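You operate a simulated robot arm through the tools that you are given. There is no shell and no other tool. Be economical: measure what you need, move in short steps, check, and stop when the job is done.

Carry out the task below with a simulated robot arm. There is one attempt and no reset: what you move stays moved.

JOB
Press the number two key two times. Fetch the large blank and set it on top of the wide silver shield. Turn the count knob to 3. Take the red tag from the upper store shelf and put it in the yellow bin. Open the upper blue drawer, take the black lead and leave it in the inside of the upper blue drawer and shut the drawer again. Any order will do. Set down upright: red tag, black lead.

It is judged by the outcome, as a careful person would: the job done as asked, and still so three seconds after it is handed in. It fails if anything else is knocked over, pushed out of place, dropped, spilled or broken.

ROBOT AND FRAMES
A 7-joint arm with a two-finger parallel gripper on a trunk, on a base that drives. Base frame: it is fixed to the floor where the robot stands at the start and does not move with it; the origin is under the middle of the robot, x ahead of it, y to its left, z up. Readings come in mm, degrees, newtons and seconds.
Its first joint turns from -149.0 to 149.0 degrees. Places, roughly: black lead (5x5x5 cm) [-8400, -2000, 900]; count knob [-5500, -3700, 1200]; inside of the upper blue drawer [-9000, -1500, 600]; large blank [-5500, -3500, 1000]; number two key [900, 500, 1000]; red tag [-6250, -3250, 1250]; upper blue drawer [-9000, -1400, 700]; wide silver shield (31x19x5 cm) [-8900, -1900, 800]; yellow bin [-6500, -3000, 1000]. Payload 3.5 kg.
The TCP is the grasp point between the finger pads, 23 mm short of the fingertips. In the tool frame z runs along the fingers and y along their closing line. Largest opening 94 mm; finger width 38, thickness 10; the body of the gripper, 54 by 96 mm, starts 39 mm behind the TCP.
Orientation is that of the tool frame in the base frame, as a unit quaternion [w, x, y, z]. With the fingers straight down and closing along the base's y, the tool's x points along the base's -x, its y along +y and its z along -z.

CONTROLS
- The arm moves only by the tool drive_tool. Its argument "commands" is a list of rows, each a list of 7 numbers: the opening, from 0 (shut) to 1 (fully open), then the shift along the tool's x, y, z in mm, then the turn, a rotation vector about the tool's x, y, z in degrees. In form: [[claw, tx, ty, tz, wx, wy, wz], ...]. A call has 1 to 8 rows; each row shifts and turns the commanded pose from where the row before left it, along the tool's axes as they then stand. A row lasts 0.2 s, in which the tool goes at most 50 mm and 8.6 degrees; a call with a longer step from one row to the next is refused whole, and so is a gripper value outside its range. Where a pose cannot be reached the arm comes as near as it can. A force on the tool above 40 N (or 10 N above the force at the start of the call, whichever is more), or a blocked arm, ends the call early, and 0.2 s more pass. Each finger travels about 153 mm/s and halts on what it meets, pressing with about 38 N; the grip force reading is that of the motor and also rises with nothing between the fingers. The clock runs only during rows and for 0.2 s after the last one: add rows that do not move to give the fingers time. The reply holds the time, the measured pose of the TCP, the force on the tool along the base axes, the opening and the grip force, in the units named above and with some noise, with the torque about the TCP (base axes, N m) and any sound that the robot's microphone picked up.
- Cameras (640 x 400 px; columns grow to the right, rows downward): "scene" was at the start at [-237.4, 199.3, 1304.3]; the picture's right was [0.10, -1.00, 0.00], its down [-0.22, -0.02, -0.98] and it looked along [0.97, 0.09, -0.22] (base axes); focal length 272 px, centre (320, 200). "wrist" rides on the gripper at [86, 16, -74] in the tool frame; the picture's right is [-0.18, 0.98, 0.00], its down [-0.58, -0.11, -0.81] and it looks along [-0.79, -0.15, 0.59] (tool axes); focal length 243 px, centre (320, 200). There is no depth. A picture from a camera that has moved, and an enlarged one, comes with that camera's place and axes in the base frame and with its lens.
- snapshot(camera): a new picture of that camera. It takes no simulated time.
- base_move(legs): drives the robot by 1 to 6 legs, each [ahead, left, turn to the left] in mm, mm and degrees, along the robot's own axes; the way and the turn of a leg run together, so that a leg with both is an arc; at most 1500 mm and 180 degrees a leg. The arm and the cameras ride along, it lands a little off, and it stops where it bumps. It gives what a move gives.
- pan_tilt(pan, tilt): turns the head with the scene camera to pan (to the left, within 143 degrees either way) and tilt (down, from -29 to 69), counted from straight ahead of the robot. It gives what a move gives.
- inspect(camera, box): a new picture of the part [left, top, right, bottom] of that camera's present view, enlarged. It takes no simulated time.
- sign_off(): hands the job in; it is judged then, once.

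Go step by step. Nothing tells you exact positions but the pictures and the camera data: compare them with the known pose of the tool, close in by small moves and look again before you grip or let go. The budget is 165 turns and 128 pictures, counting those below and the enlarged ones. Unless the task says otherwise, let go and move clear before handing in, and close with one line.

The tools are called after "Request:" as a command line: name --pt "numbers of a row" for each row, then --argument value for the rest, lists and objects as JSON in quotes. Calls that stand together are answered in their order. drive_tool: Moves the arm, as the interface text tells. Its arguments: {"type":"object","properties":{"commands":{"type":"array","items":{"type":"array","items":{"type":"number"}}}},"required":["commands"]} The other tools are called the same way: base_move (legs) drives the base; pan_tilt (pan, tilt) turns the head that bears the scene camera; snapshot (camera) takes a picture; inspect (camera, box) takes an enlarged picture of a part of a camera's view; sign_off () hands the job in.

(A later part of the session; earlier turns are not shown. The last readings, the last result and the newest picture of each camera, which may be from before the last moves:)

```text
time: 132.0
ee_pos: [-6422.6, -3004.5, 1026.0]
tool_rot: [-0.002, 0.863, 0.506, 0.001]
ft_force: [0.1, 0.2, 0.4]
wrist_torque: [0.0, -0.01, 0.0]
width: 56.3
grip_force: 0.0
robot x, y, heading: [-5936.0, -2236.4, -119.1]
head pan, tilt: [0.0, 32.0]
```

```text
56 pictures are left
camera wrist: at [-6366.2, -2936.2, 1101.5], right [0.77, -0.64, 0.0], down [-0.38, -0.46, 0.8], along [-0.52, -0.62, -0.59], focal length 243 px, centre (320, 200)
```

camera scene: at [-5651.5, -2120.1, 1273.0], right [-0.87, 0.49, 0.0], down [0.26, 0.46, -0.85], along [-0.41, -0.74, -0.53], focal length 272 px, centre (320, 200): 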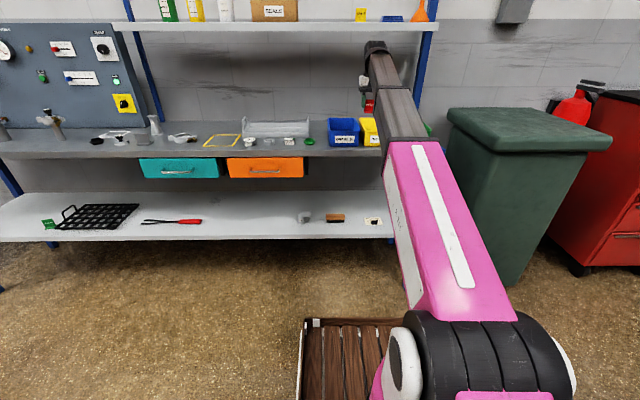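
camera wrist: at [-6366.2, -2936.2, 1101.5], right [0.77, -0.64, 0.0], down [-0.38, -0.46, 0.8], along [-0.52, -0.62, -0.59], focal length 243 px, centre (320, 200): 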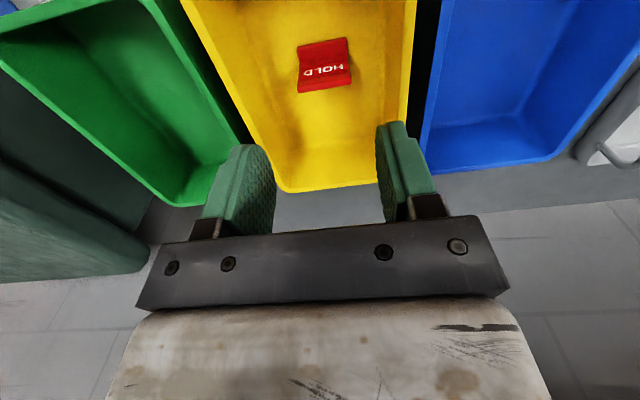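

The tag stands upright in the yellow bin. Now the blank: I'll back off and slide left to look at the parts near the panel.

Request:
base_move --legs '[[-200, 0, 0], [0, 1080, 0]]'

Request:
snapshot --camera "wrist"

Request:
inspect --camera "scene" --box '[180, 80, 420, 180]'

```text
time: 138.8
ee_pos: [-5391.1, -3358.5, 1026.0]
tool_rot: [-0.002, 0.868, 0.497, 0.001]
ft_force: [0.2, 0.2, -0.7]
wrist_torque: [-0.02, -0.03, -0.02]
width: 56.2
grip_force: 0.1
robot x, y, heading: [-4887.0, -2602.9, -120.2]
head pan, tilt: [0.0, 32.0]
```

```text
55 pictures are left
camera wrist: at [-5334.3, -3292.5, 1101.3], right [0.76, -0.66, 0.0], down [-0.39, -0.45, 0.8], along [-0.53, -0.61, -0.59], focal length 243 px, centre (320, 200)
```

wrist: 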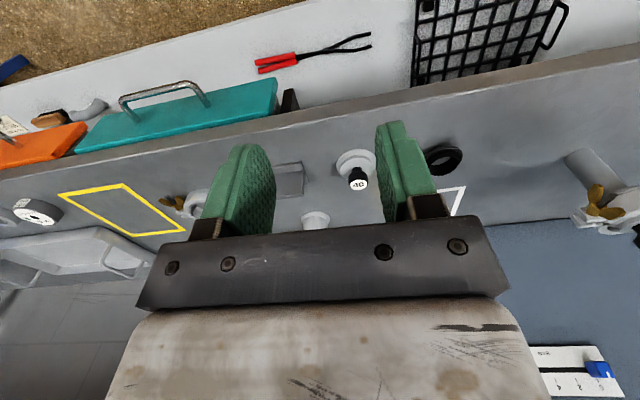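

```text
2.67 times, centred on (300, 130) of scene
camera zoom: at [-4604.1, -2490.0, 1273.0], right [-0.86, 0.5, 0.0], down [0.27, 0.46, -0.85], along [-0.43, -0.73, -0.53], focal length 724 px, centre (373, 387)
```

zoom: 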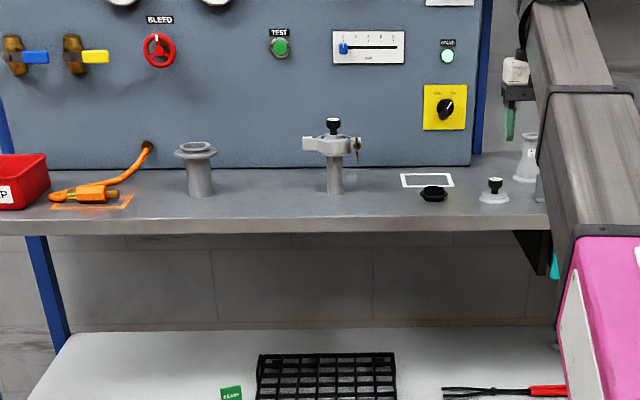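

There's a flange blank with a black knob marked "40", and another clamped on the post. I'll read both.

Request:
inspect --camera "wrist" --box '[320, 135, 480, 225]'

Request:
inspect --camera "wrist" --box '[540, 140, 640, 250]'

```text
4.00 times, centred on (400, 180) of wrist
camera zoom: at [-5334.3, -3292.5, 1101.3], right [0.76, -0.66, 0.0], down [-0.39, -0.45, 0.8], along [-0.53, -0.61, -0.59], focal length 970 px, centre (0, 280)
```

zoom: 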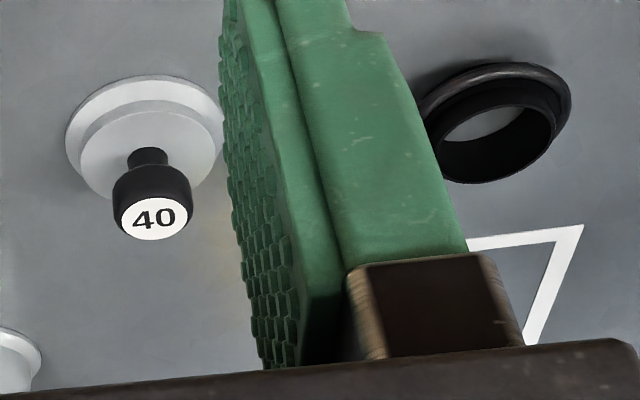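

```text
3.64 times, centred on (590, 195) of wrist
camera zoom: at [-5334.3, -3292.5, 1101.3], right [0.76, -0.66, 0.0], down [-0.39, -0.45, 0.8], along [-0.53, -0.61, -0.59], focal length 882 px, centre (-662, 218)
```

zoom: 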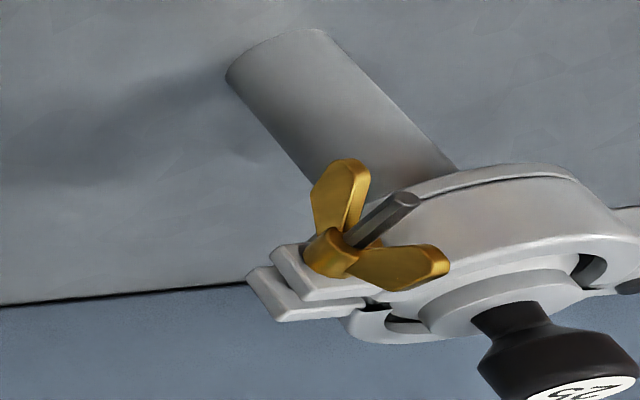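

The "40" blank is the large one, about 150 mm ahead of the TCP. I'll drive 140 mm ahead, shift left and lower a little.

Request:
base_move --legs '[[140, 18, 0]]'

Request:
drive_tool --pt "0.6 0 0 30 0 0 0" --pt "0.6 0 0 0 0 0 0"

Request:
snapshot --camera "wrist"

Request:
inspect --camera "scene" --box '[280, 80, 440, 180]'

```text
time: 140.1
ee_pos: [-5443.9, -3491.1, 1026.3]
tool_rot: [-0.002, 0.867, 0.498, 0.001]
ft_force: [0.6, -0.5, 0.6]
wrist_torque: [-0.01, -0.01, 0.0]
width: 56.4
grip_force: 0.2
robot x, y, heading: [-4942.7, -2732.5, -120.1]
head pan, tilt: [0.0, 32.0]
```

```text
time: 140.7
ee_pos: [-5442.4, -3491.9, 994.7]
tool_rot: [-0.002, 0.867, 0.499, 0.0]
ft_force: [-0.4, 0.8, 0.7]
wrist_torque: [0.01, 0.0, -0.01]
width: 56.6
grip_force: 0.0
robot x, y, heading: [-4944.2, -2736.6, -120.2]
head pan, tilt: [0.0, 32.0]
```

```text
51 pictures are left
camera wrist: at [-5386.1, -3424.6, 1070.7], right [0.76, -0.65, 0.0], down [-0.39, -0.45, 0.8], along [-0.53, -0.61, -0.59], focal length 243 px, centre (320, 200)
```

wrist: 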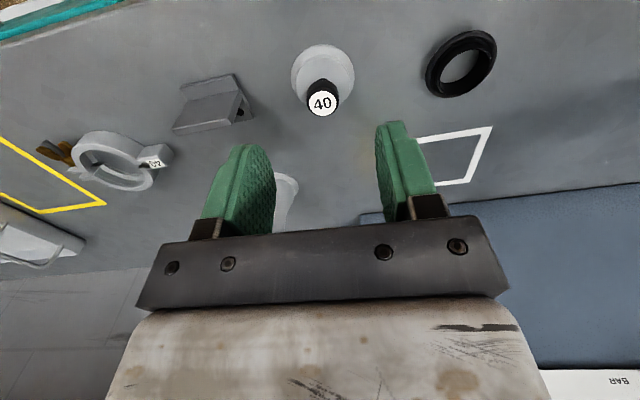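

```text
4.00 times, centred on (360, 130) of scene
camera zoom: at [-4659.8, -2621.1, 1273.0], right [-0.86, 0.5, 0.0], down [0.27, 0.46, -0.85], along [-0.43, -0.73, -0.53], focal length 1086 px, centre (160, 480)
```

zoom: 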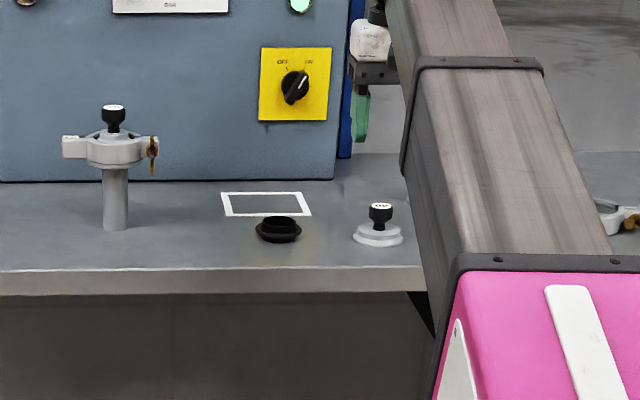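

The knob is 13 mm ahead of the TCP axis; the neighbouring plate and flask are clear of the gripper. I'll move over it and descend.

Request:
drive_tool --pt "0.6 -13 -1 0 0 0 0" --pt "0.6 0 0 40 0 0 0" --pt "0.6 0 0 25 0 0 0" --pt "0.6 0 0 0 0 0 0"

Request:
snapshot --camera "wrist"

Request:
inspect --camera "scene" --box '[330, 90, 420, 150]'

```text
time: 141.7
ee_pos: [-5451.9, -3504.0, 930.6]
tool_rot: [-0.003, 0.867, 0.499, 0.001]
ft_force: [0.4, 0.0, -0.8]
wrist_torque: [0.03, -0.01, -0.02]
width: 56.3
grip_force: 0.1
robot x, y, heading: [-4944.8, -2731.9, -120.2]
head pan, tilt: [0.0, 32.0]
```

```text
49 pictures are left
camera wrist: at [-5394.9, -3436.7, 1005.0], right [0.76, -0.65, 0.0], down [-0.39, -0.45, 0.8], along [-0.53, -0.61, -0.59], focal length 243 px, centre (320, 200)
```

wrist: 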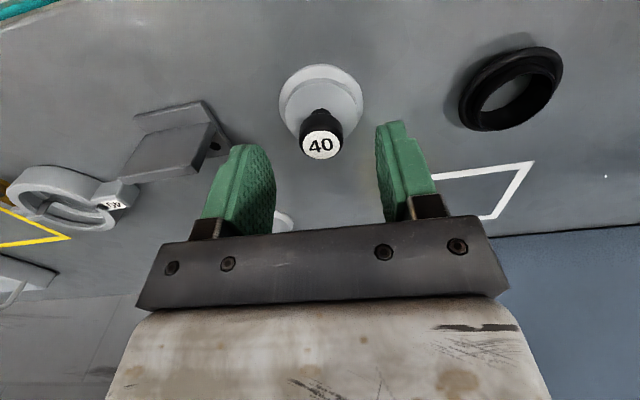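

```text
6.67 times, centred on (375, 120) of scene
camera zoom: at [-4659.8, -2621.1, 1273.0], right [-0.86, 0.5, 0.0], down [0.27, 0.46, -0.85], along [-0.43, -0.73, -0.53], focal length 1810 px, centre (-47, 733)
```

zoom: 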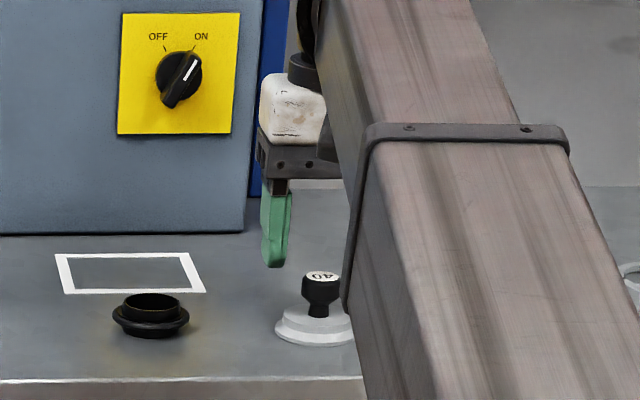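

Well centred. I'll descend 31 mm and close on the knob.

Request:
drive_tool --pt "0.6 2 0 20 0 0 0" --pt "0.6 0 0 8 0 0 0" --pt "0.6 0 0 3 0 0 0" --pt "0.4 0 0 0 0 0 0" --pt "0.1 0 0 0 0 0 0" --pt "0.1 0 0 0 0 0 0" --pt "0.1 0 0 0 0 0 0"

Request:
snapshot --camera "wrist"

```text
time: 143.3
ee_pos: [-5451.9, -3502.5, 901.7]
tool_rot: [-0.003, 0.867, 0.499, 0.001]
ft_force: [-0.5, 0.6, -0.2]
wrist_torque: [0.01, 0.0, -0.04]
width: 24.5
grip_force: 38.2
robot x, y, heading: [-4944.3, -2735.9, -119.8]
head pan, tilt: [0.0, 32.0]
```

```text
47 pictures are left
camera wrist: at [-5394.8, -3435.5, 976.4], right [0.76, -0.65, 0.0], down [-0.39, -0.45, 0.8], along [-0.53, -0.61, -0.59], focal length 243 px, centre (320, 200)
```

wrist: 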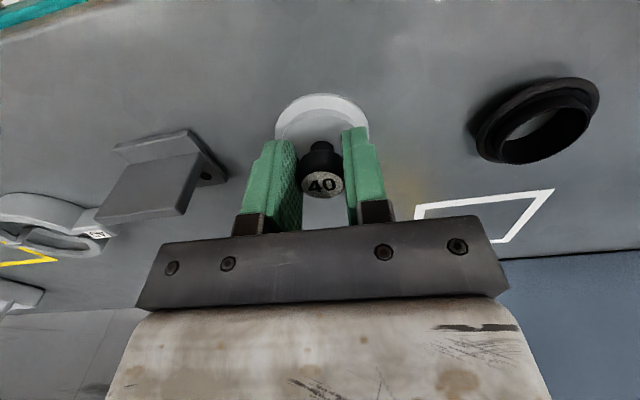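

The blank is held by its knob. I'll lift it, back off, and look to the right before driving to the workbench.

Request:
drive_tool --pt "0.1 0 0 -45 0 0 0" --pt "0.1 0 0 -45 0 0 0" --pt "0.1 0 0 -40 0 0 0" --pt "0.1 0 0 0 0 0 0"

Request:
base_move --legs '[[-600, 0, 0]]'

Request:
pan_tilt --pan -75 --tilt 15

Request:
snapshot --camera "scene"

```text
time: 144.3
ee_pos: [-5451.1, -3504.2, 1032.8]
tool_rot: [-0.002, 0.866, 0.499, 0.0]
ft_force: [-0.1, 0.0, -2.6]
wrist_torque: [-0.02, 0.01, 0.0]
width: 24.6
grip_force: 37.5
robot x, y, heading: [-4942.8, -2735.3, -120.1]
head pan, tilt: [0.0, 32.0]
```

```text
time: 147.7
ee_pos: [-5149.2, -2996.0, 1032.9]
tool_rot: [-0.003, 0.865, 0.503, 0.002]
ft_force: [0.3, 0.0, -1.5]
wrist_torque: [0.02, 0.03, 0.02]
width: 25.0
grip_force: 38.3
robot x, y, heading: [-4649.9, -2220.6, -119.4]
head pan, tilt: [0.0, 32.0]
```

```text
time: 149.2
ee_pos: [-5149.0, -2997.7, 1032.1]
tool_rot: [-0.002, 0.864, 0.503, 0.001]
ft_force: [-0.3, 0.6, -0.6]
wrist_torque: [0.03, 0.01, 0.01]
width: 24.9
grip_force: 38.5
robot x, y, heading: [-4650.0, -2221.0, -119.4]
head pan, tilt: [-75.0, 15.0]
```

```text
46 pictures are left
camera scene: at [-4412.7, -2004.0, 1300.3], right [0.25, 0.97, 0.0], down [0.25, -0.07, -0.97], along [-0.94, 0.24, -0.26], focal length 272 px, centre (320, 200)
```

scene: 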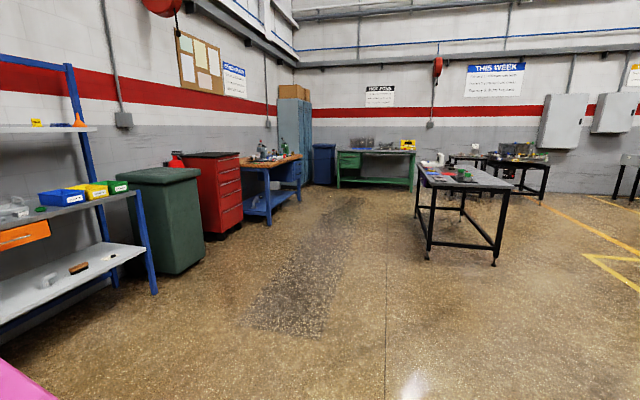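

The way along the wall is clear: the blue bench spans u 6020–7300 with its front at n≈5420, and the black table stays behind me. I'll slide right 3500 mm.

Request:
base_move --legs '[[0, -1500, 0], [0, -1500, 0], [0, -500, 0]]'

Request:
pan_tilt --pan -5 --tilt 25

Request:
snapshot --camera "scene"

Request:
snapshot --camera "wrist"

```text
time: 166.2
ee_pos: [-8192.1, -1177.6, 1031.9]
tool_rot: [-0.003, 0.876, 0.482, 0.001]
ft_force: [-0.9, 0.6, -1.3]
wrist_torque: [0.02, 0.02, 0.02]
width: 24.4
grip_force: 38.3
robot x, y, heading: [-7656.4, -427.9, -122.2]
head pan, tilt: [-75.0, 15.0]
```

```text
time: 167.6
ee_pos: [-8192.5, -1177.9, 1032.9]
tool_rot: [-0.002, 0.876, 0.483, 0.0]
ft_force: [-0.2, 0.5, -1.2]
wrist_torque: [0.04, 0.0, 0.03]
width: 24.2
grip_force: 38.2
robot x, y, heading: [-7657.6, -424.6, -122.3]
head pan, tilt: [-5.0, 25.0]
```

```text
45 pictures are left
camera scene: at [-7377.2, -321.9, 1284.1], right [-0.8, 0.61, 0.0], down [0.26, 0.34, -0.91], along [-0.55, -0.72, -0.42], focal length 272 px, centre (320, 200)
```

scene: 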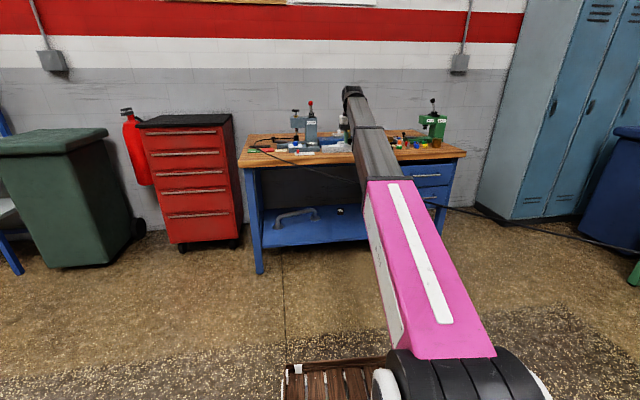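

```text
44 pictures are left
camera wrist: at [-8133.3, -1113.1, 1107.1], right [0.73, -0.68, 0.0], down [-0.4, -0.44, 0.8], along [-0.55, -0.59, -0.59], focal length 243 px, centre (320, 200)
```

wrist: 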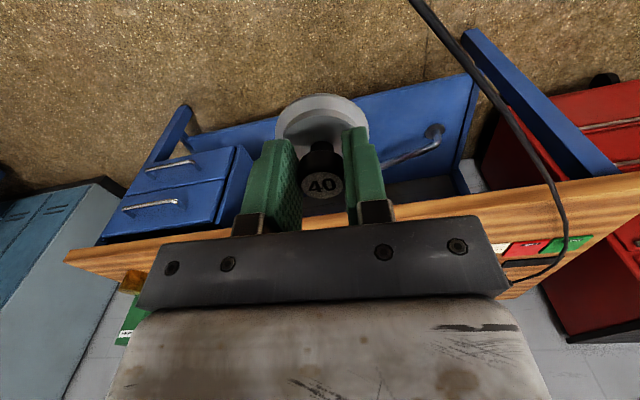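

I see the blue workbench: drawers on the right end, tools on top, and a black cable running in front. I'll enlarge the parts.

Request:
inspect --camera "scene" --box '[230, 80, 360, 170]'

Request:
inspect --camera "scene" --box '[370, 80, 530, 250]'

```text
4.44 times, centred on (295, 125) of scene
camera zoom: at [-7377.2, -321.9, 1284.1], right [-0.8, 0.61, 0.0], down [0.26, 0.34, -0.91], along [-0.55, -0.72, -0.42], focal length 1207 px, centre (431, 533)
```

zoom: 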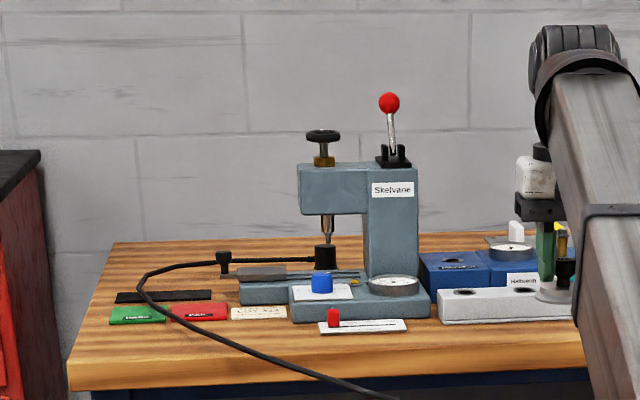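

```text
2.35 times, centred on (450, 165) of scene
camera zoom: at [-7377.2, -321.9, 1284.1], right [-0.8, 0.61, 0.0], down [0.26, 0.34, -0.91], along [-0.55, -0.72, -0.42], focal length 639 px, centre (14, 282)
```

zoom: 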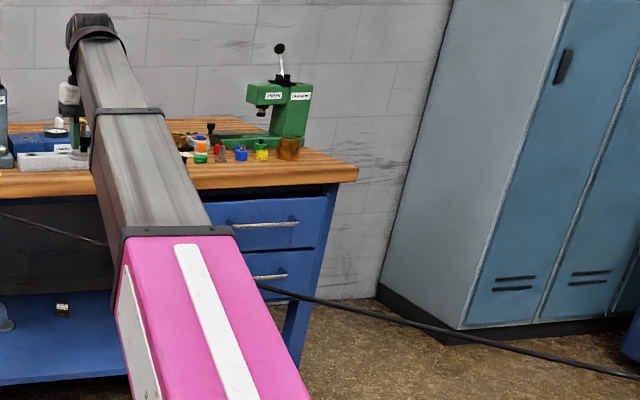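

Request:
inspect --camera "scene" --box '[250, 128, 322, 160]'

Request:
inspect --camera "scene" --box '[318, 110, 372, 160]'

```text
8.89 times, centred on (286, 144) of scene
camera zoom: at [-7377.2, -321.9, 1284.1], right [-0.8, 0.61, 0.0], down [0.26, 0.34, -0.91], along [-0.55, -0.72, -0.42], focal length 2414 px, centre (622, 698)
```

zoom: 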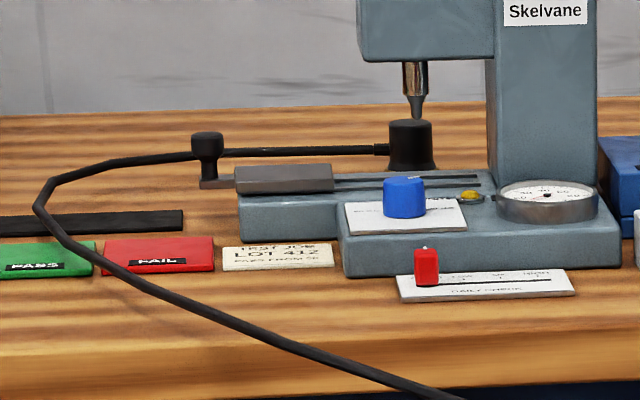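

```text
8.00 times, centred on (345, 135) of scene
camera zoom: at [-7377.2, -321.9, 1284.1], right [-0.8, 0.61, 0.0], down [0.26, 0.34, -0.91], along [-0.55, -0.72, -0.42], focal length 2172 px, centre (120, 720)
```

zoom: 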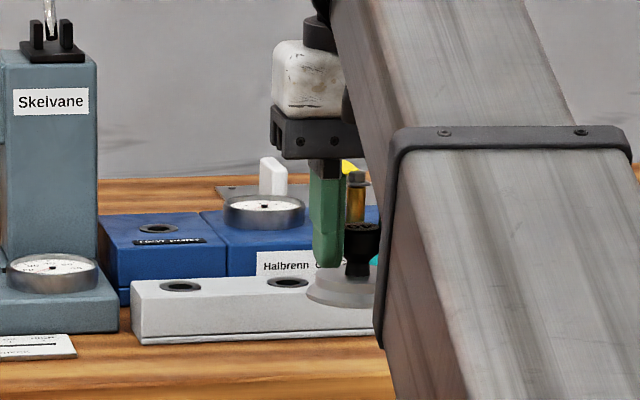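

The black lead is the black cup-shaped plug under the press spindle, tethered by the cable. The shield is hidden behind my arm, so I'll re-square the heading and shift right to see the middle of the bench.

Request:
base_move --legs '[[0, -550, 4]]'

Request:
pan_tilt --pan 5 --tilt 25

Request:
snapshot --camera "scene"

Request:
inspect --camera "scene" --box '[240, 100, 400, 200]'

```text
time: 170.8
ee_pos: [-8617.4, -934.0, 1032.2]
tool_rot: [-0.003, 0.858, 0.514, 0.001]
ft_force: [-0.3, -0.4, -0.6]
wrist_torque: [0.02, 0.02, -0.02]
width: 24.4
grip_force: 37.8
robot x, y, heading: [-8135.5, -143.7, -117.9]
head pan, tilt: [-5.0, 25.0]
```

```text
time: 171.5
ee_pos: [-8617.5, -934.6, 1031.8]
tool_rot: [-0.003, 0.858, 0.514, 0.0]
ft_force: [0.2, -1.2, -1.3]
wrist_torque: [0.02, 0.02, -0.02]
width: 24.6
grip_force: 37.8
robot x, y, heading: [-8135.9, -145.7, -118.2]
head pan, tilt: [5.0, 25.0]
```

```text
39 pictures are left
camera scene: at [-7850.8, -30.5, 1284.1], right [-0.92, 0.39, 0.0], down [0.17, 0.39, -0.91], along [-0.36, -0.83, -0.42], focal length 272 px, centre (320, 200)
```

scene: 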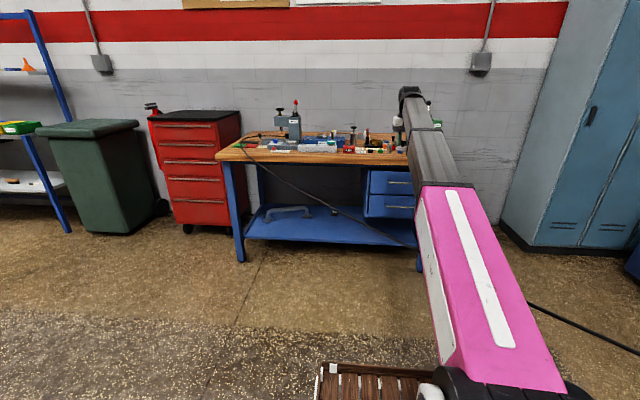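

```text
4.00 times, centred on (320, 150) of scene
camera zoom: at [-7850.8, -30.5, 1284.1], right [-0.92, 0.39, 0.0], down [0.17, 0.39, -0.91], along [-0.36, -0.83, -0.42], focal length 1086 px, centre (320, 400)
```

zoom: 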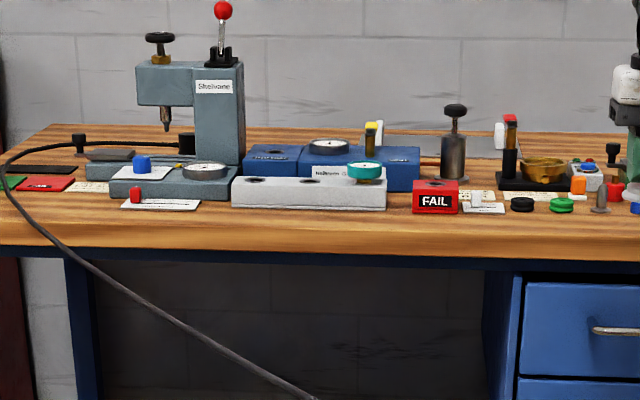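

The silver flat box behind the tools, at about u 6880, n 5900, is the shield. The bench top is about z 800 and the shield's top about 850. I'll drive closer for a view from above.

Request:
base_move --legs '[[0, 200, 0], [650, 0, 0]]'

Request:
snapshot --camera "wrist"

Request:
snapshot --camera "scene"

```text
time: 176.3
ee_pos: [-8739.8, -1613.9, 1031.7]
tool_rot: [-0.003, 0.855, 0.519, 0.001]
ft_force: [-0.4, 0.7, -1.2]
wrist_torque: [0.0, 0.01, 0.01]
width: 24.6
grip_force: 38.2
robot x, y, heading: [-8263.9, -820.7, -117.5]
head pan, tilt: [5.0, 25.0]
```

```text
37 pictures are left
camera wrist: at [-8686.2, -1544.0, 1107.2], right [0.79, -0.62, 0.0], down [-0.36, -0.47, 0.8], along [-0.5, -0.63, -0.59], focal length 243 px, centre (320, 200)
```

wrist: 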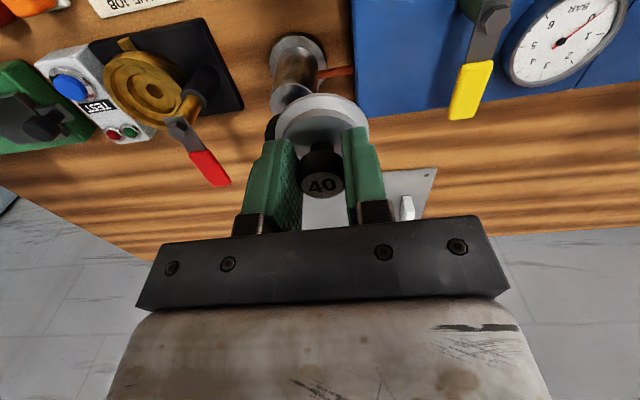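

```text
36 pictures are left
camera scene: at [-7985.3, -699.3, 1284.1], right [-0.92, 0.38, 0.0], down [0.16, 0.39, -0.91], along [-0.35, -0.84, -0.42], focal length 272 px, centre (320, 200)
```

scene: 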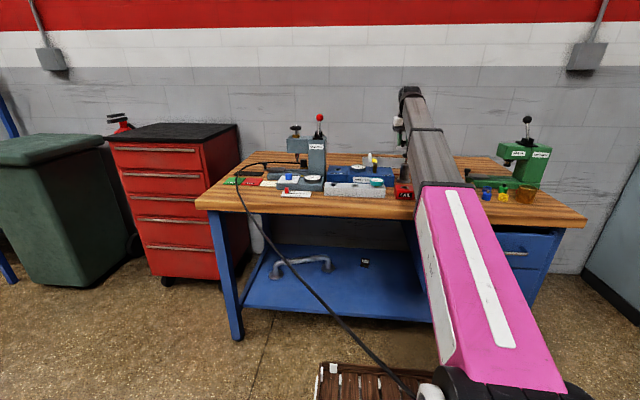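

The shield is a flat silver plate at the bench's rear, its front-left corner near u 6710, n 5900. I'll move 150 mm closer, at a height that clears the tools.

Request:
base_move --legs '[[150, 0, 0]]'

Request:
snapshot --camera "wrist"

Request:
pan_tilt --pan 5 --tilt 45

Request:
snapshot --camera "scene"

```text
time: 177.7
ee_pos: [-8814.7, -1742.8, 1031.6]
tool_rot: [-0.002, 0.856, 0.517, 0.002]
ft_force: [-0.3, -0.3, -0.6]
wrist_torque: [0.01, -0.01, -0.04]
width: 24.6
grip_force: 38.1
robot x, y, heading: [-8336.9, -954.7, -117.7]
head pan, tilt: [5.0, 25.0]
```

```text
35 pictures are left
camera wrist: at [-8760.1, -1673.9, 1107.2], right [0.78, -0.62, 0.0], down [-0.37, -0.47, 0.8], along [-0.5, -0.63, -0.59], focal length 243 px, centre (320, 200)
```

wrist: 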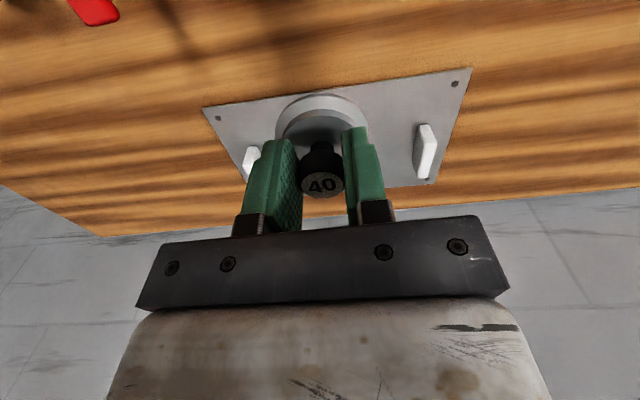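

```text
time: 178.5
ee_pos: [-8813.6, -1743.7, 1031.8]
tool_rot: [-0.003, 0.856, 0.517, 0.003]
ft_force: [-0.5, 0.5, -0.9]
wrist_torque: [0.01, -0.05, 0.02]
width: 24.6
grip_force: 37.6
robot x, y, heading: [-8337.9, -954.2, -117.8]
head pan, tilt: [5.0, 45.0]
```

```text
34 pictures are left
camera scene: at [-8049.6, -823.8, 1253.6], right [-0.92, 0.39, 0.0], down [0.27, 0.65, -0.71], along [-0.27, -0.65, -0.71], focal length 272 px, centre (320, 200)
```

scene: 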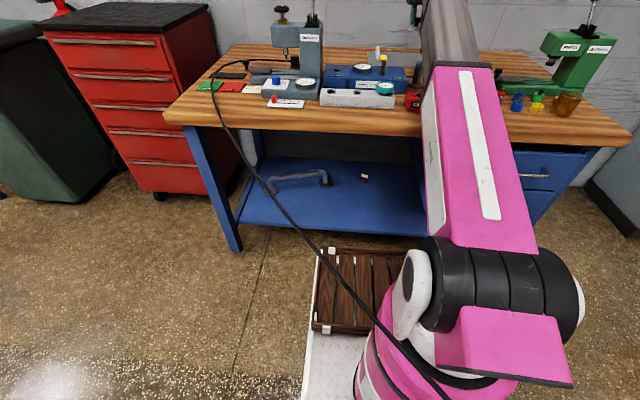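

The shield plate, with a handle at each end, spans u 6725–7034 and starts at n 5850, with its top near z 845. The base deck is close to the bench's lower shelf, so I'll first test how far the arm itself reaches.

Request:
drive_tool --pt "0.1 -30 0 20 0 0 0" --pt "0.1 -30 0 20 0 0 0" --pt "0.1 -25 0 20 0 0 0" --pt "0.1 0 0 0 0 0 0"

```text
time: 179.5
ee_pos: [-8853.3, -1817.8, 970.7]
tool_rot: [-0.002, 0.856, 0.517, 0.0]
ft_force: [-0.3, 0.6, -1.6]
wrist_torque: [0.0, -0.02, -0.02]
width: 24.5
grip_force: 37.8
robot x, y, heading: [-8338.9, -954.7, -118.0]
head pan, tilt: [5.0, 45.0]
```

The arm reached 1005 mm without trouble. I'll go a bit further while descending.

Request:
drive_tool --pt "0.1 -20 0 18 0 0 0" --pt "0.1 -15 0 17 0 0 0" --pt "0.1 0 0 0 0 0 0"

Request:
snapshot --camera "wrist"

```text
time: 180.3
ee_pos: [-8869.0, -1848.3, 937.1]
tool_rot: [-0.002, 0.856, 0.516, 0.001]
ft_force: [-0.5, -0.7, -1.5]
wrist_torque: [-0.02, 0.04, 0.0]
width: 24.8
grip_force: 38.1
robot x, y, heading: [-8339.5, -951.4, -117.8]
head pan, tilt: [5.0, 45.0]
```

```text
33 pictures are left
camera wrist: at [-8814.4, -1779.6, 1011.8], right [0.78, -0.62, 0.0], down [-0.37, -0.47, 0.8], along [-0.5, -0.63, -0.59], focal length 243 px, centre (320, 200)
```

wrist: 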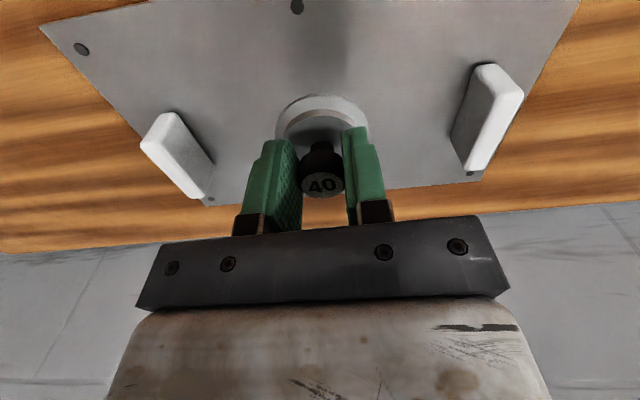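

The blank is above the plate's middle. I'll descend in steps until contact.

Request:
drive_tool --pt "0.1 0 0 25 0 0 0" --pt "0.1 0 0 15 0 0 0" --pt "0.1 0 0 5 0 0 0" --pt "0.1 0 0 3 0 0 0" --pt "0.1 0 0 3 0 0 0" --pt "0.1 0 0 3 0 0 0" --pt "0.1 0 0 3 0 0 0" --pt "0.1 0 0 0 0 0 0"

Request:
snapshot --camera "wrist"

```text
time: 182.1
ee_pos: [-8870.9, -1848.6, 881.8]
tool_rot: [-0.001, 0.856, 0.516, 0.001]
ft_force: [3.3, -4.6, 34.4]
wrist_torque: [-0.27, 0.09, -0.08]
width: 24.5
grip_force: 38.2
robot x, y, heading: [-8342.1, -952.2, -117.7]
head pan, tilt: [5.0, 45.0]
```

```text
32 pictures are left
camera wrist: at [-8816.0, -1779.3, 956.3], right [0.78, -0.62, 0.0], down [-0.37, -0.47, 0.81], along [-0.5, -0.63, -0.59], focal length 243 px, centre (320, 200)
```

wrist: 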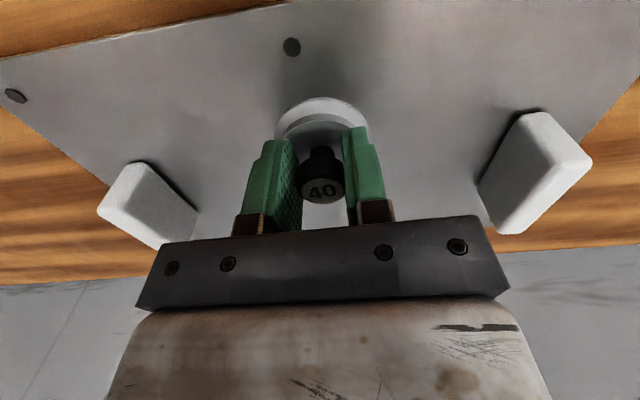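

Contact on the plate. I'll ease off, open, and rise straight up.

Request:
drive_tool --pt "0.1 0 0 -1 0 0 0" --pt "0.3 0 0 0 0 0 0" --pt "0.6 0 0 0 0 0 0" --pt "0.6 0 0 -25 0 0 0" --pt "0.6 0 0 -40 0 0 0" --pt "0.6 0 0 -40 0 0 0" --pt "0.6 30 0 -30 0 0 0" --pt "0.6 0 0 0 0 0 0"

Request:
snapshot --camera "wrist"

```text
time: 183.9
ee_pos: [-8855.4, -1822.7, 1015.2]
tool_rot: [-0.002, 0.856, 0.517, 0.002]
ft_force: [-0.6, -0.8, 0.2]
wrist_torque: [0.03, -0.01, 0.01]
width: 56.3
grip_force: 0.0
robot x, y, heading: [-8340.3, -956.2, -117.7]
head pan, tilt: [5.0, 45.0]
```

```text
31 pictures are left
camera wrist: at [-8800.8, -1753.1, 1090.6], right [0.78, -0.62, 0.0], down [-0.37, -0.47, 0.8], along [-0.5, -0.63, -0.59], focal length 243 px, centre (320, 200)
```

wrist: 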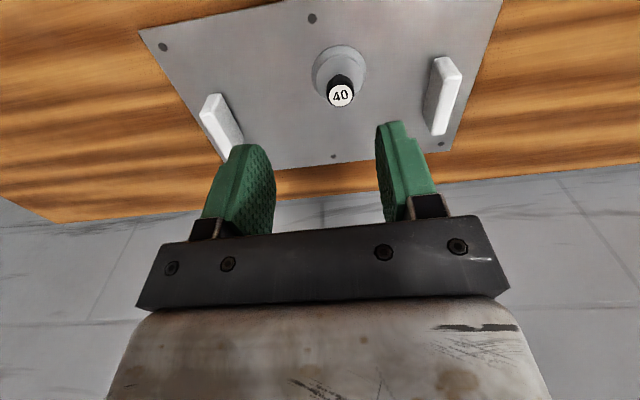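

The large blank stands on the shield. Next comes the drawer: I'll back off, shift right and look at it.

Request:
base_move --legs '[[-450, 0, 0], [0, -420, -1]]'

Request:
drive_tool --pt "0.6 0 0 0 0 -8.5 0" --pt "0.6 0 0 0 0 -8.5 0" --pt "0.6 0 0 0 0 -8.5 0" --pt "0.6 0 0 0 0 -8.5 0" --pt "0.6 0 0 0 0 -8.5 0" --pt "0.6 0 0 0 0 -8.5 0" --pt "0.6 0 0 0 0 -8.5 0" --pt "0.6 0 0 0 0 -8.5 0"

Request:
pan_tilt --pan -5 --tilt 35

Request:
snapshot --camera "scene"

```text
time: 188.9
ee_pos: [-9036.0, -1216.9, 1015.1]
tool_rot: [-0.003, 0.858, 0.514, 0.002]
ft_force: [0.3, 0.2, -0.5]
wrist_torque: [0.01, 0.0, -0.03]
width: 56.2
grip_force: 0.1
robot x, y, heading: [-8514.5, -350.2, -118.2]
head pan, tilt: [5.0, 45.0]
```

```text
time: 190.7
ee_pos: [-9036.7, -1214.8, 1015.9]
tool_rot: [0.286, 0.711, 0.427, -0.48]
ft_force: [-0.4, 0.3, -0.1]
wrist_torque: [0.0, -0.02, 0.0]
width: 56.3
grip_force: 0.1
robot x, y, heading: [-8515.1, -348.6, -118.0]
head pan, tilt: [5.0, 45.0]
```

```text
time: 191.4
ee_pos: [-9035.3, -1215.3, 1016.3]
tool_rot: [0.285, 0.712, 0.427, -0.478]
ft_force: [0.1, 0.1, 0.4]
wrist_torque: [0.03, 0.02, -0.01]
width: 56.4
grip_force: 0.0
robot x, y, heading: [-8511.1, -349.1, -118.0]
head pan, tilt: [-5.0, 35.0]
```

```text
30 pictures are left
camera scene: at [-8239.9, -221.1, 1268.3], right [-0.84, 0.55, 0.0], down [0.31, 0.48, -0.82], along [-0.45, -0.69, -0.57], focal length 272 px, centre (320, 200)
```

scene: 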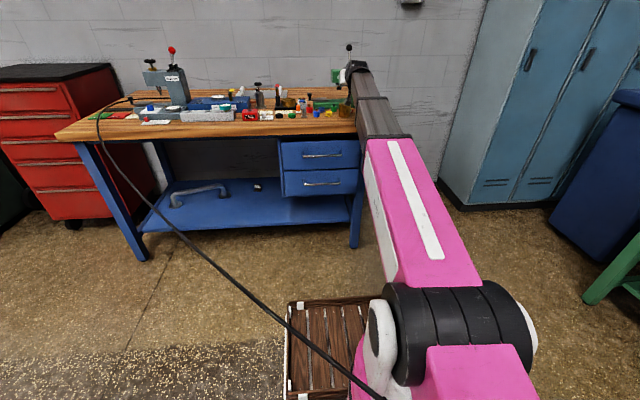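

The upper drawer's handle is near u 7203, z ~695. I'll line up the base with it and turn the tool horizontal with the fingers closing vertically.

Request:
base_move --legs '[[-170, 124, -1]]'

Request:
drive_tool --pt "0.6 0 0 0 0 -8.5 0" --pt "0.6 0 0 0 0 -8.5 0" --pt "0.6 0 0 0 0 -5 0" --pt "0.6 0 0 0 0 0 -8.5" --pt "0.6 0 0 0 0 0 -8.5" --pt "0.6 0 0 0 0 0 -8.5" --pt "0.6 0 0 0 0 0 -8.5" --pt "0.6 0 0 0 0 0 -8.5"

Request:
drive_tool --pt "0.6 0 0 0 0 0 -8.5" --pt "0.6 0 0 0 0 0 -8.5" --pt "0.6 0 0 0 0 0 -8.5" --pt "0.6 0 0 0 0 0 -8.5" --pt "0.6 0 0 0 0 0 -8.5" --pt "0.6 0 0 0 0 0 -5" --pt "0.6 0 0 0 0 0 0"

Request:
drive_tool --pt "0.6 0 45 0 0 0 0" --pt "0.6 0 45 0 0 0 0" --pt "0.6 0 45 0 0 0 0" --pt "0.6 0 45 0 0 0 0" --pt "0.6 0 45 0 0 0 0" --pt "0.6 0 45 0 0 0 0" --pt "0.6 0 40 0 0 0 0" --pt "0.6 0 0 0 0 0 0"

Request:
snapshot --camera "wrist"

Request:
snapshot --camera "scene"

```text
time: 193.1
ee_pos: [-8857.3, -1112.5, 1014.8]
tool_rot: [0.282, 0.715, 0.422, -0.48]
ft_force: [-0.9, -0.2, -0.2]
wrist_torque: [-0.03, 0.01, -0.03]
width: 56.4
grip_force: 0.0
robot x, y, heading: [-8326.5, -253.4, -119.0]
head pan, tilt: [-5.0, 35.0]
```

```text
time: 194.8
ee_pos: [-8857.7, -1111.6, 1015.1]
tool_rot: [-0.111, -0.438, -0.557, 0.697]
ft_force: [1.0, 0.2, -0.5]
wrist_torque: [0.02, -0.01, 0.0]
width: 56.5
grip_force: 0.0
robot x, y, heading: [-8322.2, -254.8, -119.1]
head pan, tilt: [-5.0, 35.0]
```

```text
time: 196.4
ee_pos: [-8857.6, -1110.9, 1015.6]
tool_rot: [-0.178, 0.177, 0.687, -0.682]
ft_force: [0.1, -0.6, -0.2]
wrist_torque: [0.02, 0.0, 0.01]
width: 56.6
grip_force: 0.1
robot x, y, heading: [-8324.4, -255.4, -119.1]
head pan, tilt: [-5.0, 35.0]
```

```text
time: 198.2
ee_pos: [-8856.9, -1111.5, 716.9]
tool_rot: [-0.178, 0.178, 0.686, -0.683]
ft_force: [0.3, 0.1, 0.2]
wrist_torque: [0.01, 0.02, 0.04]
width: 56.4
grip_force: 0.1
out of reach, approached as far as the arm can: row 3, 4, 5, 6
robot x, y, heading: [-8323.7, -259.0, -119.1]
head pan, tilt: [-5.0, 35.0]
```

```text
29 pictures are left
camera wrist: at [-8896.8, -1002.9, 700.6], right [0.16, -0.09, -0.98], down [0.9, 0.42, 0.11], along [0.4, -0.9, 0.14], focal length 243 px, centre (320, 200)
```

wrist: 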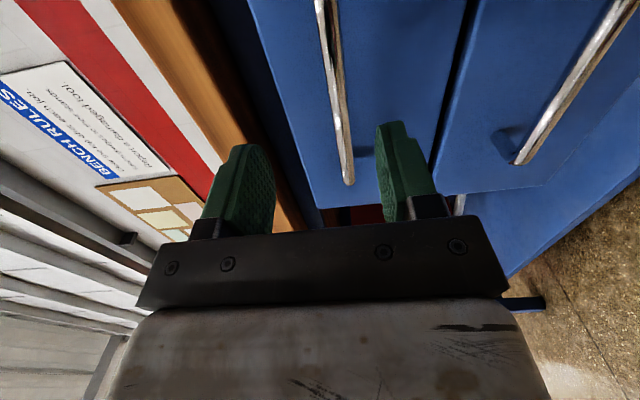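

```text
28 pictures are left
camera scene: at [-8046.4, -132.4, 1268.3], right [-0.83, 0.56, 0.0], down [0.32, 0.47, -0.82], along [-0.46, -0.68, -0.57], focal length 272 px, centre (320, 200)
```

scene: 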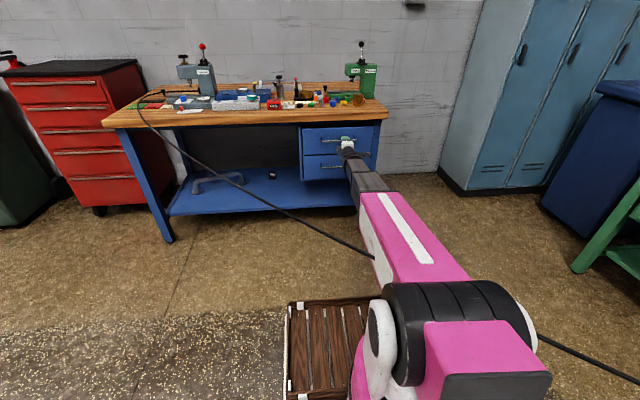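

The upper handle bar is about 6 mm below the TCP axis and 110 mm ahead. I'll align and advance 75 mm.

Request:
drive_tool --pt "0.6 -40 6 0 0 0 0" --pt "0.6 0 0 40 0 0 0" --pt "0.6 0 0 35 0 0 0" --pt "0.6 0 0 0 0 0 0"

Request:
snapshot --camera "wrist"

```text
time: 199.2
ee_pos: [-8859.2, -1197.1, 710.2]
tool_rot: [-0.178, 0.177, 0.686, -0.683]
ft_force: [-0.8, 0.1, 0.5]
wrist_torque: [0.01, -0.01, -0.01]
width: 56.7
grip_force: 0.1
robot x, y, heading: [-8320.5, -255.0, -119.1]
head pan, tilt: [-5.0, 35.0]
```

```text
27 pictures are left
camera wrist: at [-8898.8, -1089.6, 694.7], right [0.16, -0.08, -0.98], down [0.9, 0.42, 0.11], along [0.4, -0.9, 0.14], focal length 243 px, centre (320, 200)
```

wrist: 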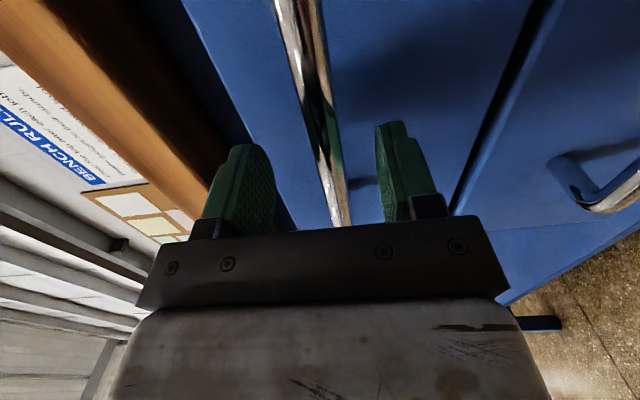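

The bar lies centred between the fingers. I'll advance 30 mm and close on it.

Request:
drive_tool --pt "0.6 0 0 15 0 0 0" --pt "0.6 0 0 10 0 0 0" --pt "0.6 0 0 5 0 0 0" --pt "0.3 0 0 0 0 0 0" --pt "0 0 0 0 0 0 0" --pt "0 0 0 0 0 0 0" --pt "0 0 0 0 0 0 0"

Request:
snapshot --camera "wrist"

```text
time: 200.7
ee_pos: [-8872.5, -1222.6, 704.6]
tool_rot: [-0.176, 0.179, 0.692, -0.677]
ft_force: [6.8, 9.2, -43.9]
wrist_torque: [-1.14, 0.27, 0.85]
width: 13.6
grip_force: 38.0
robot x, y, heading: [-8324.8, -257.0, -119.0]
head pan, tilt: [-5.0, 35.0]
stopped in row 6: the force on the tool passed its limit at 42 N (the readings are from after the stop); the commanded pose is now the measured one
```

```text
26 pictures are left
camera wrist: at [-8912.0, -1112.4, 689.7], right [0.17, -0.07, -0.98], down [0.9, 0.42, 0.13], along [0.4, -0.91, 0.14], focal length 243 px, centre (320, 200)
```

wrist: 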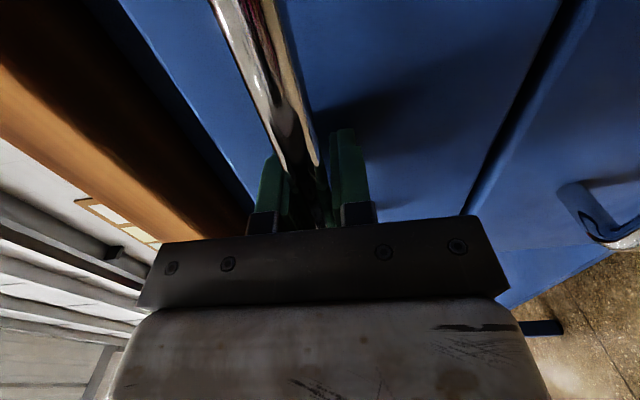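

The bar is gripped (13.6 mm). I'll relieve the vertical force and pull the drawer straight back.

Request:
drive_tool --pt "0 0 3 0 0 0 0" --pt "0 0 1 -5 0 0 0" --pt "0 0 0 -20 0 0 0" --pt "0 0 0 -25 0 0 0" --pt "0 0 0 -25 0 0 0" --pt "0 0 0 -25 0 0 0" --pt "0 0 0 0 0 0 0"

```text
time: 201.7
ee_pos: [-8846.9, -1174.1, 703.4]
tool_rot: [-0.177, 0.181, 0.691, -0.677]
ft_force: [0.5, 1.2, -14.7]
wrist_torque: [-0.25, 0.11, -0.05]
width: 13.8
grip_force: 45.3
robot x, y, heading: [-8324.8, -255.5, -119.1]
head pan, tilt: [-5.0, 35.0]
stopped in row 5: the force on the tool passed its limit at 57 N (the readings are from after the stop); the commanded pose is now the measured one
```

The drawer moves. I'll pull on more gently.

Request:
drive_tool --pt "0 0 1 -8 0 0 0" --pt "0 0 0 -12 0 0 0" --pt "0 0 0 -12 0 0 0" --pt "0 0 0 -12 0 0 0" --pt "0 0 0 -12 0 0 0" --pt "0 0 0 -12 0 0 0" --pt "0 0 0 -12 0 0 0" --pt "0 0 0 -12 0 0 0"

Request:
drive_tool --pt "0 0 0 -12 0 0 0" --pt "0 0 0 -12 0 0 0" --pt "0 0 0 -12 0 0 0" --pt "0 0 0 -12 0 0 0" --pt "0 0 0 -12 0 0 0" --pt "0 0 0 -12 0 0 0" --pt "0 0 0 0 0 0 0"

Request:
inspect --camera "scene" --box '[100, 70, 420, 270]'

```text
time: 203.5
ee_pos: [-8803.2, -1092.9, 703.8]
tool_rot: [-0.176, 0.18, 0.692, -0.676]
ft_force: [-12.2, 7.4, -30.9]
wrist_torque: [-0.62, 0.31, -0.33]
width: 13.7
grip_force: 45.2
robot x, y, heading: [-8323.3, -252.3, -119.2]
head pan, tilt: [-5.0, 35.0]
```

```text
time: 204.0
ee_pos: [-8796.9, -1081.5, 703.6]
tool_rot: [-0.177, 0.181, 0.693, -0.675]
ft_force: [-1.8, 1.0, -9.1]
wrist_torque: [-0.29, 0.14, -0.03]
width: 13.5
grip_force: 44.8
robot x, y, heading: [-8323.1, -256.6, -119.5]
head pan, tilt: [-5.0, 35.0]
stopped in row 2: the force on the tool passed its limit at 46 N (the readings are from after the stop); the commanded pose is now the measured one
```

```text
2.00 times, centred on (260, 170) of scene
camera zoom: at [-8046.5, -132.3, 1268.4], right [-0.83, 0.56, 0.0], down [0.32, 0.47, -0.82], along [-0.46, -0.68, -0.57], focal length 543 px, centre (440, 260)
```

zoom: 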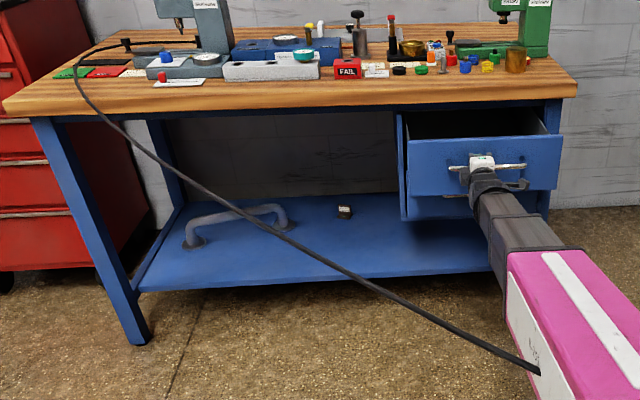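

The drawer is open about 160 mm. I'll try a little further, gently.

Request:
drive_tool --pt "0 0 1 -6 0 0 0" --pt "0 0 0 -8 0 0 0" --pt "0 0 0 -8 0 0 0" --pt "0 0 0 -8 0 0 0" --pt "0 0 0 -8 0 0 0" --pt "0 0 0 -8 0 0 0" --pt "0 0 0 0 0 0 0"

```text
time: 205.6
ee_pos: [-8774.7, -1042.3, 704.1]
tool_rot: [-0.177, 0.182, 0.693, -0.675]
ft_force: [-19.2, 11.2, -12.2]
wrist_torque: [-0.18, 0.26, 0.17]
width: 13.7
grip_force: 44.5
robot x, y, heading: [-8322.2, -257.3, -119.2]
head pan, tilt: [-5.0, 35.0]
```

The drawer is open about 205 mm. I'll release the bar, back off, and restore the tool's roll.

Request:
drive_tool --pt "0.3 0 0 0 0 0 0" --pt "0.6 0 0 0 0 0 0" --pt "0.6 0 0 -30 0 0 0" --pt "0.6 0 0 -45 0 0 0" --pt "0.6 0 0 -45 0 0 0" --pt "0.6 0 -30 0 0 0 8.5" --pt "0.6 0 -30 0 0 0 8.5" --pt "0.6 0 -30 0 0 0 8.5"

Request:
drive_tool --pt "0.6 0 0 0 0 0 8.5" --pt "0.6 0 0 0 0 0 8.5" --pt "0.6 0 0 0 0 0 8.5" --pt "0.6 0 0 0 0 0 8.5" --pt "0.6 0 0 0 0 0 8.5" --pt "0.6 0 0 0 0 0 8.5" --pt "0.6 0 0 0 0 0 8.5" --pt "0.6 0 0 0 0 0 6"

Request:
drive_tool --pt "0.8 -45 0 0 0 0 0" --pt "0.8 -45 0 0 0 0 0" --pt "0.8 -45 0 0 0 0 0" --pt "0.8 -45 0 0 0 0 0" --pt "0.8 -45 0 0 0 0 0" --pt "0.8 0 0 0 0 8.5 0" --pt "0.8 0 0 0 0 8.5 0" --pt "0.8 0 0 0 0 8.5 0"

```text
time: 207.4
ee_pos: [-8729.3, -933.1, 798.0]
tool_rot: [0.023, -0.329, -0.636, 0.697]
ft_force: [-0.4, -1.2, 0.0]
wrist_torque: [-0.01, -0.03, 0.0]
width: 56.3
grip_force: 0.0
robot x, y, heading: [-8322.7, -252.4, -119.1]
head pan, tilt: [-5.0, 35.0]
```

```text
time: 209.2
ee_pos: [-8728.2, -933.6, 795.4]
tool_rot: [0.359, 0.621, 0.356, -0.599]
ft_force: [-0.3, 0.1, 0.8]
wrist_torque: [0.03, -0.01, 0.0]
width: 56.4
grip_force: 0.2
robot x, y, heading: [-8325.3, -255.6, -119.3]
head pan, tilt: [-5.0, 35.0]
```

```text
time: 211.0
ee_pos: [-8769.1, -914.2, 993.5]
tool_rot: [0.302, 0.714, 0.433, -0.46]
ft_force: [-0.4, -0.3, 0.7]
wrist_torque: [-0.02, -0.01, -0.01]
width: 75.4
grip_force: 0.0
out of reach, approached as far as the arm can: row 3, 6, 7, 8
robot x, y, heading: [-8323.5, -259.5, -119.1]
head pan, tilt: [-5.0, 35.0]
```

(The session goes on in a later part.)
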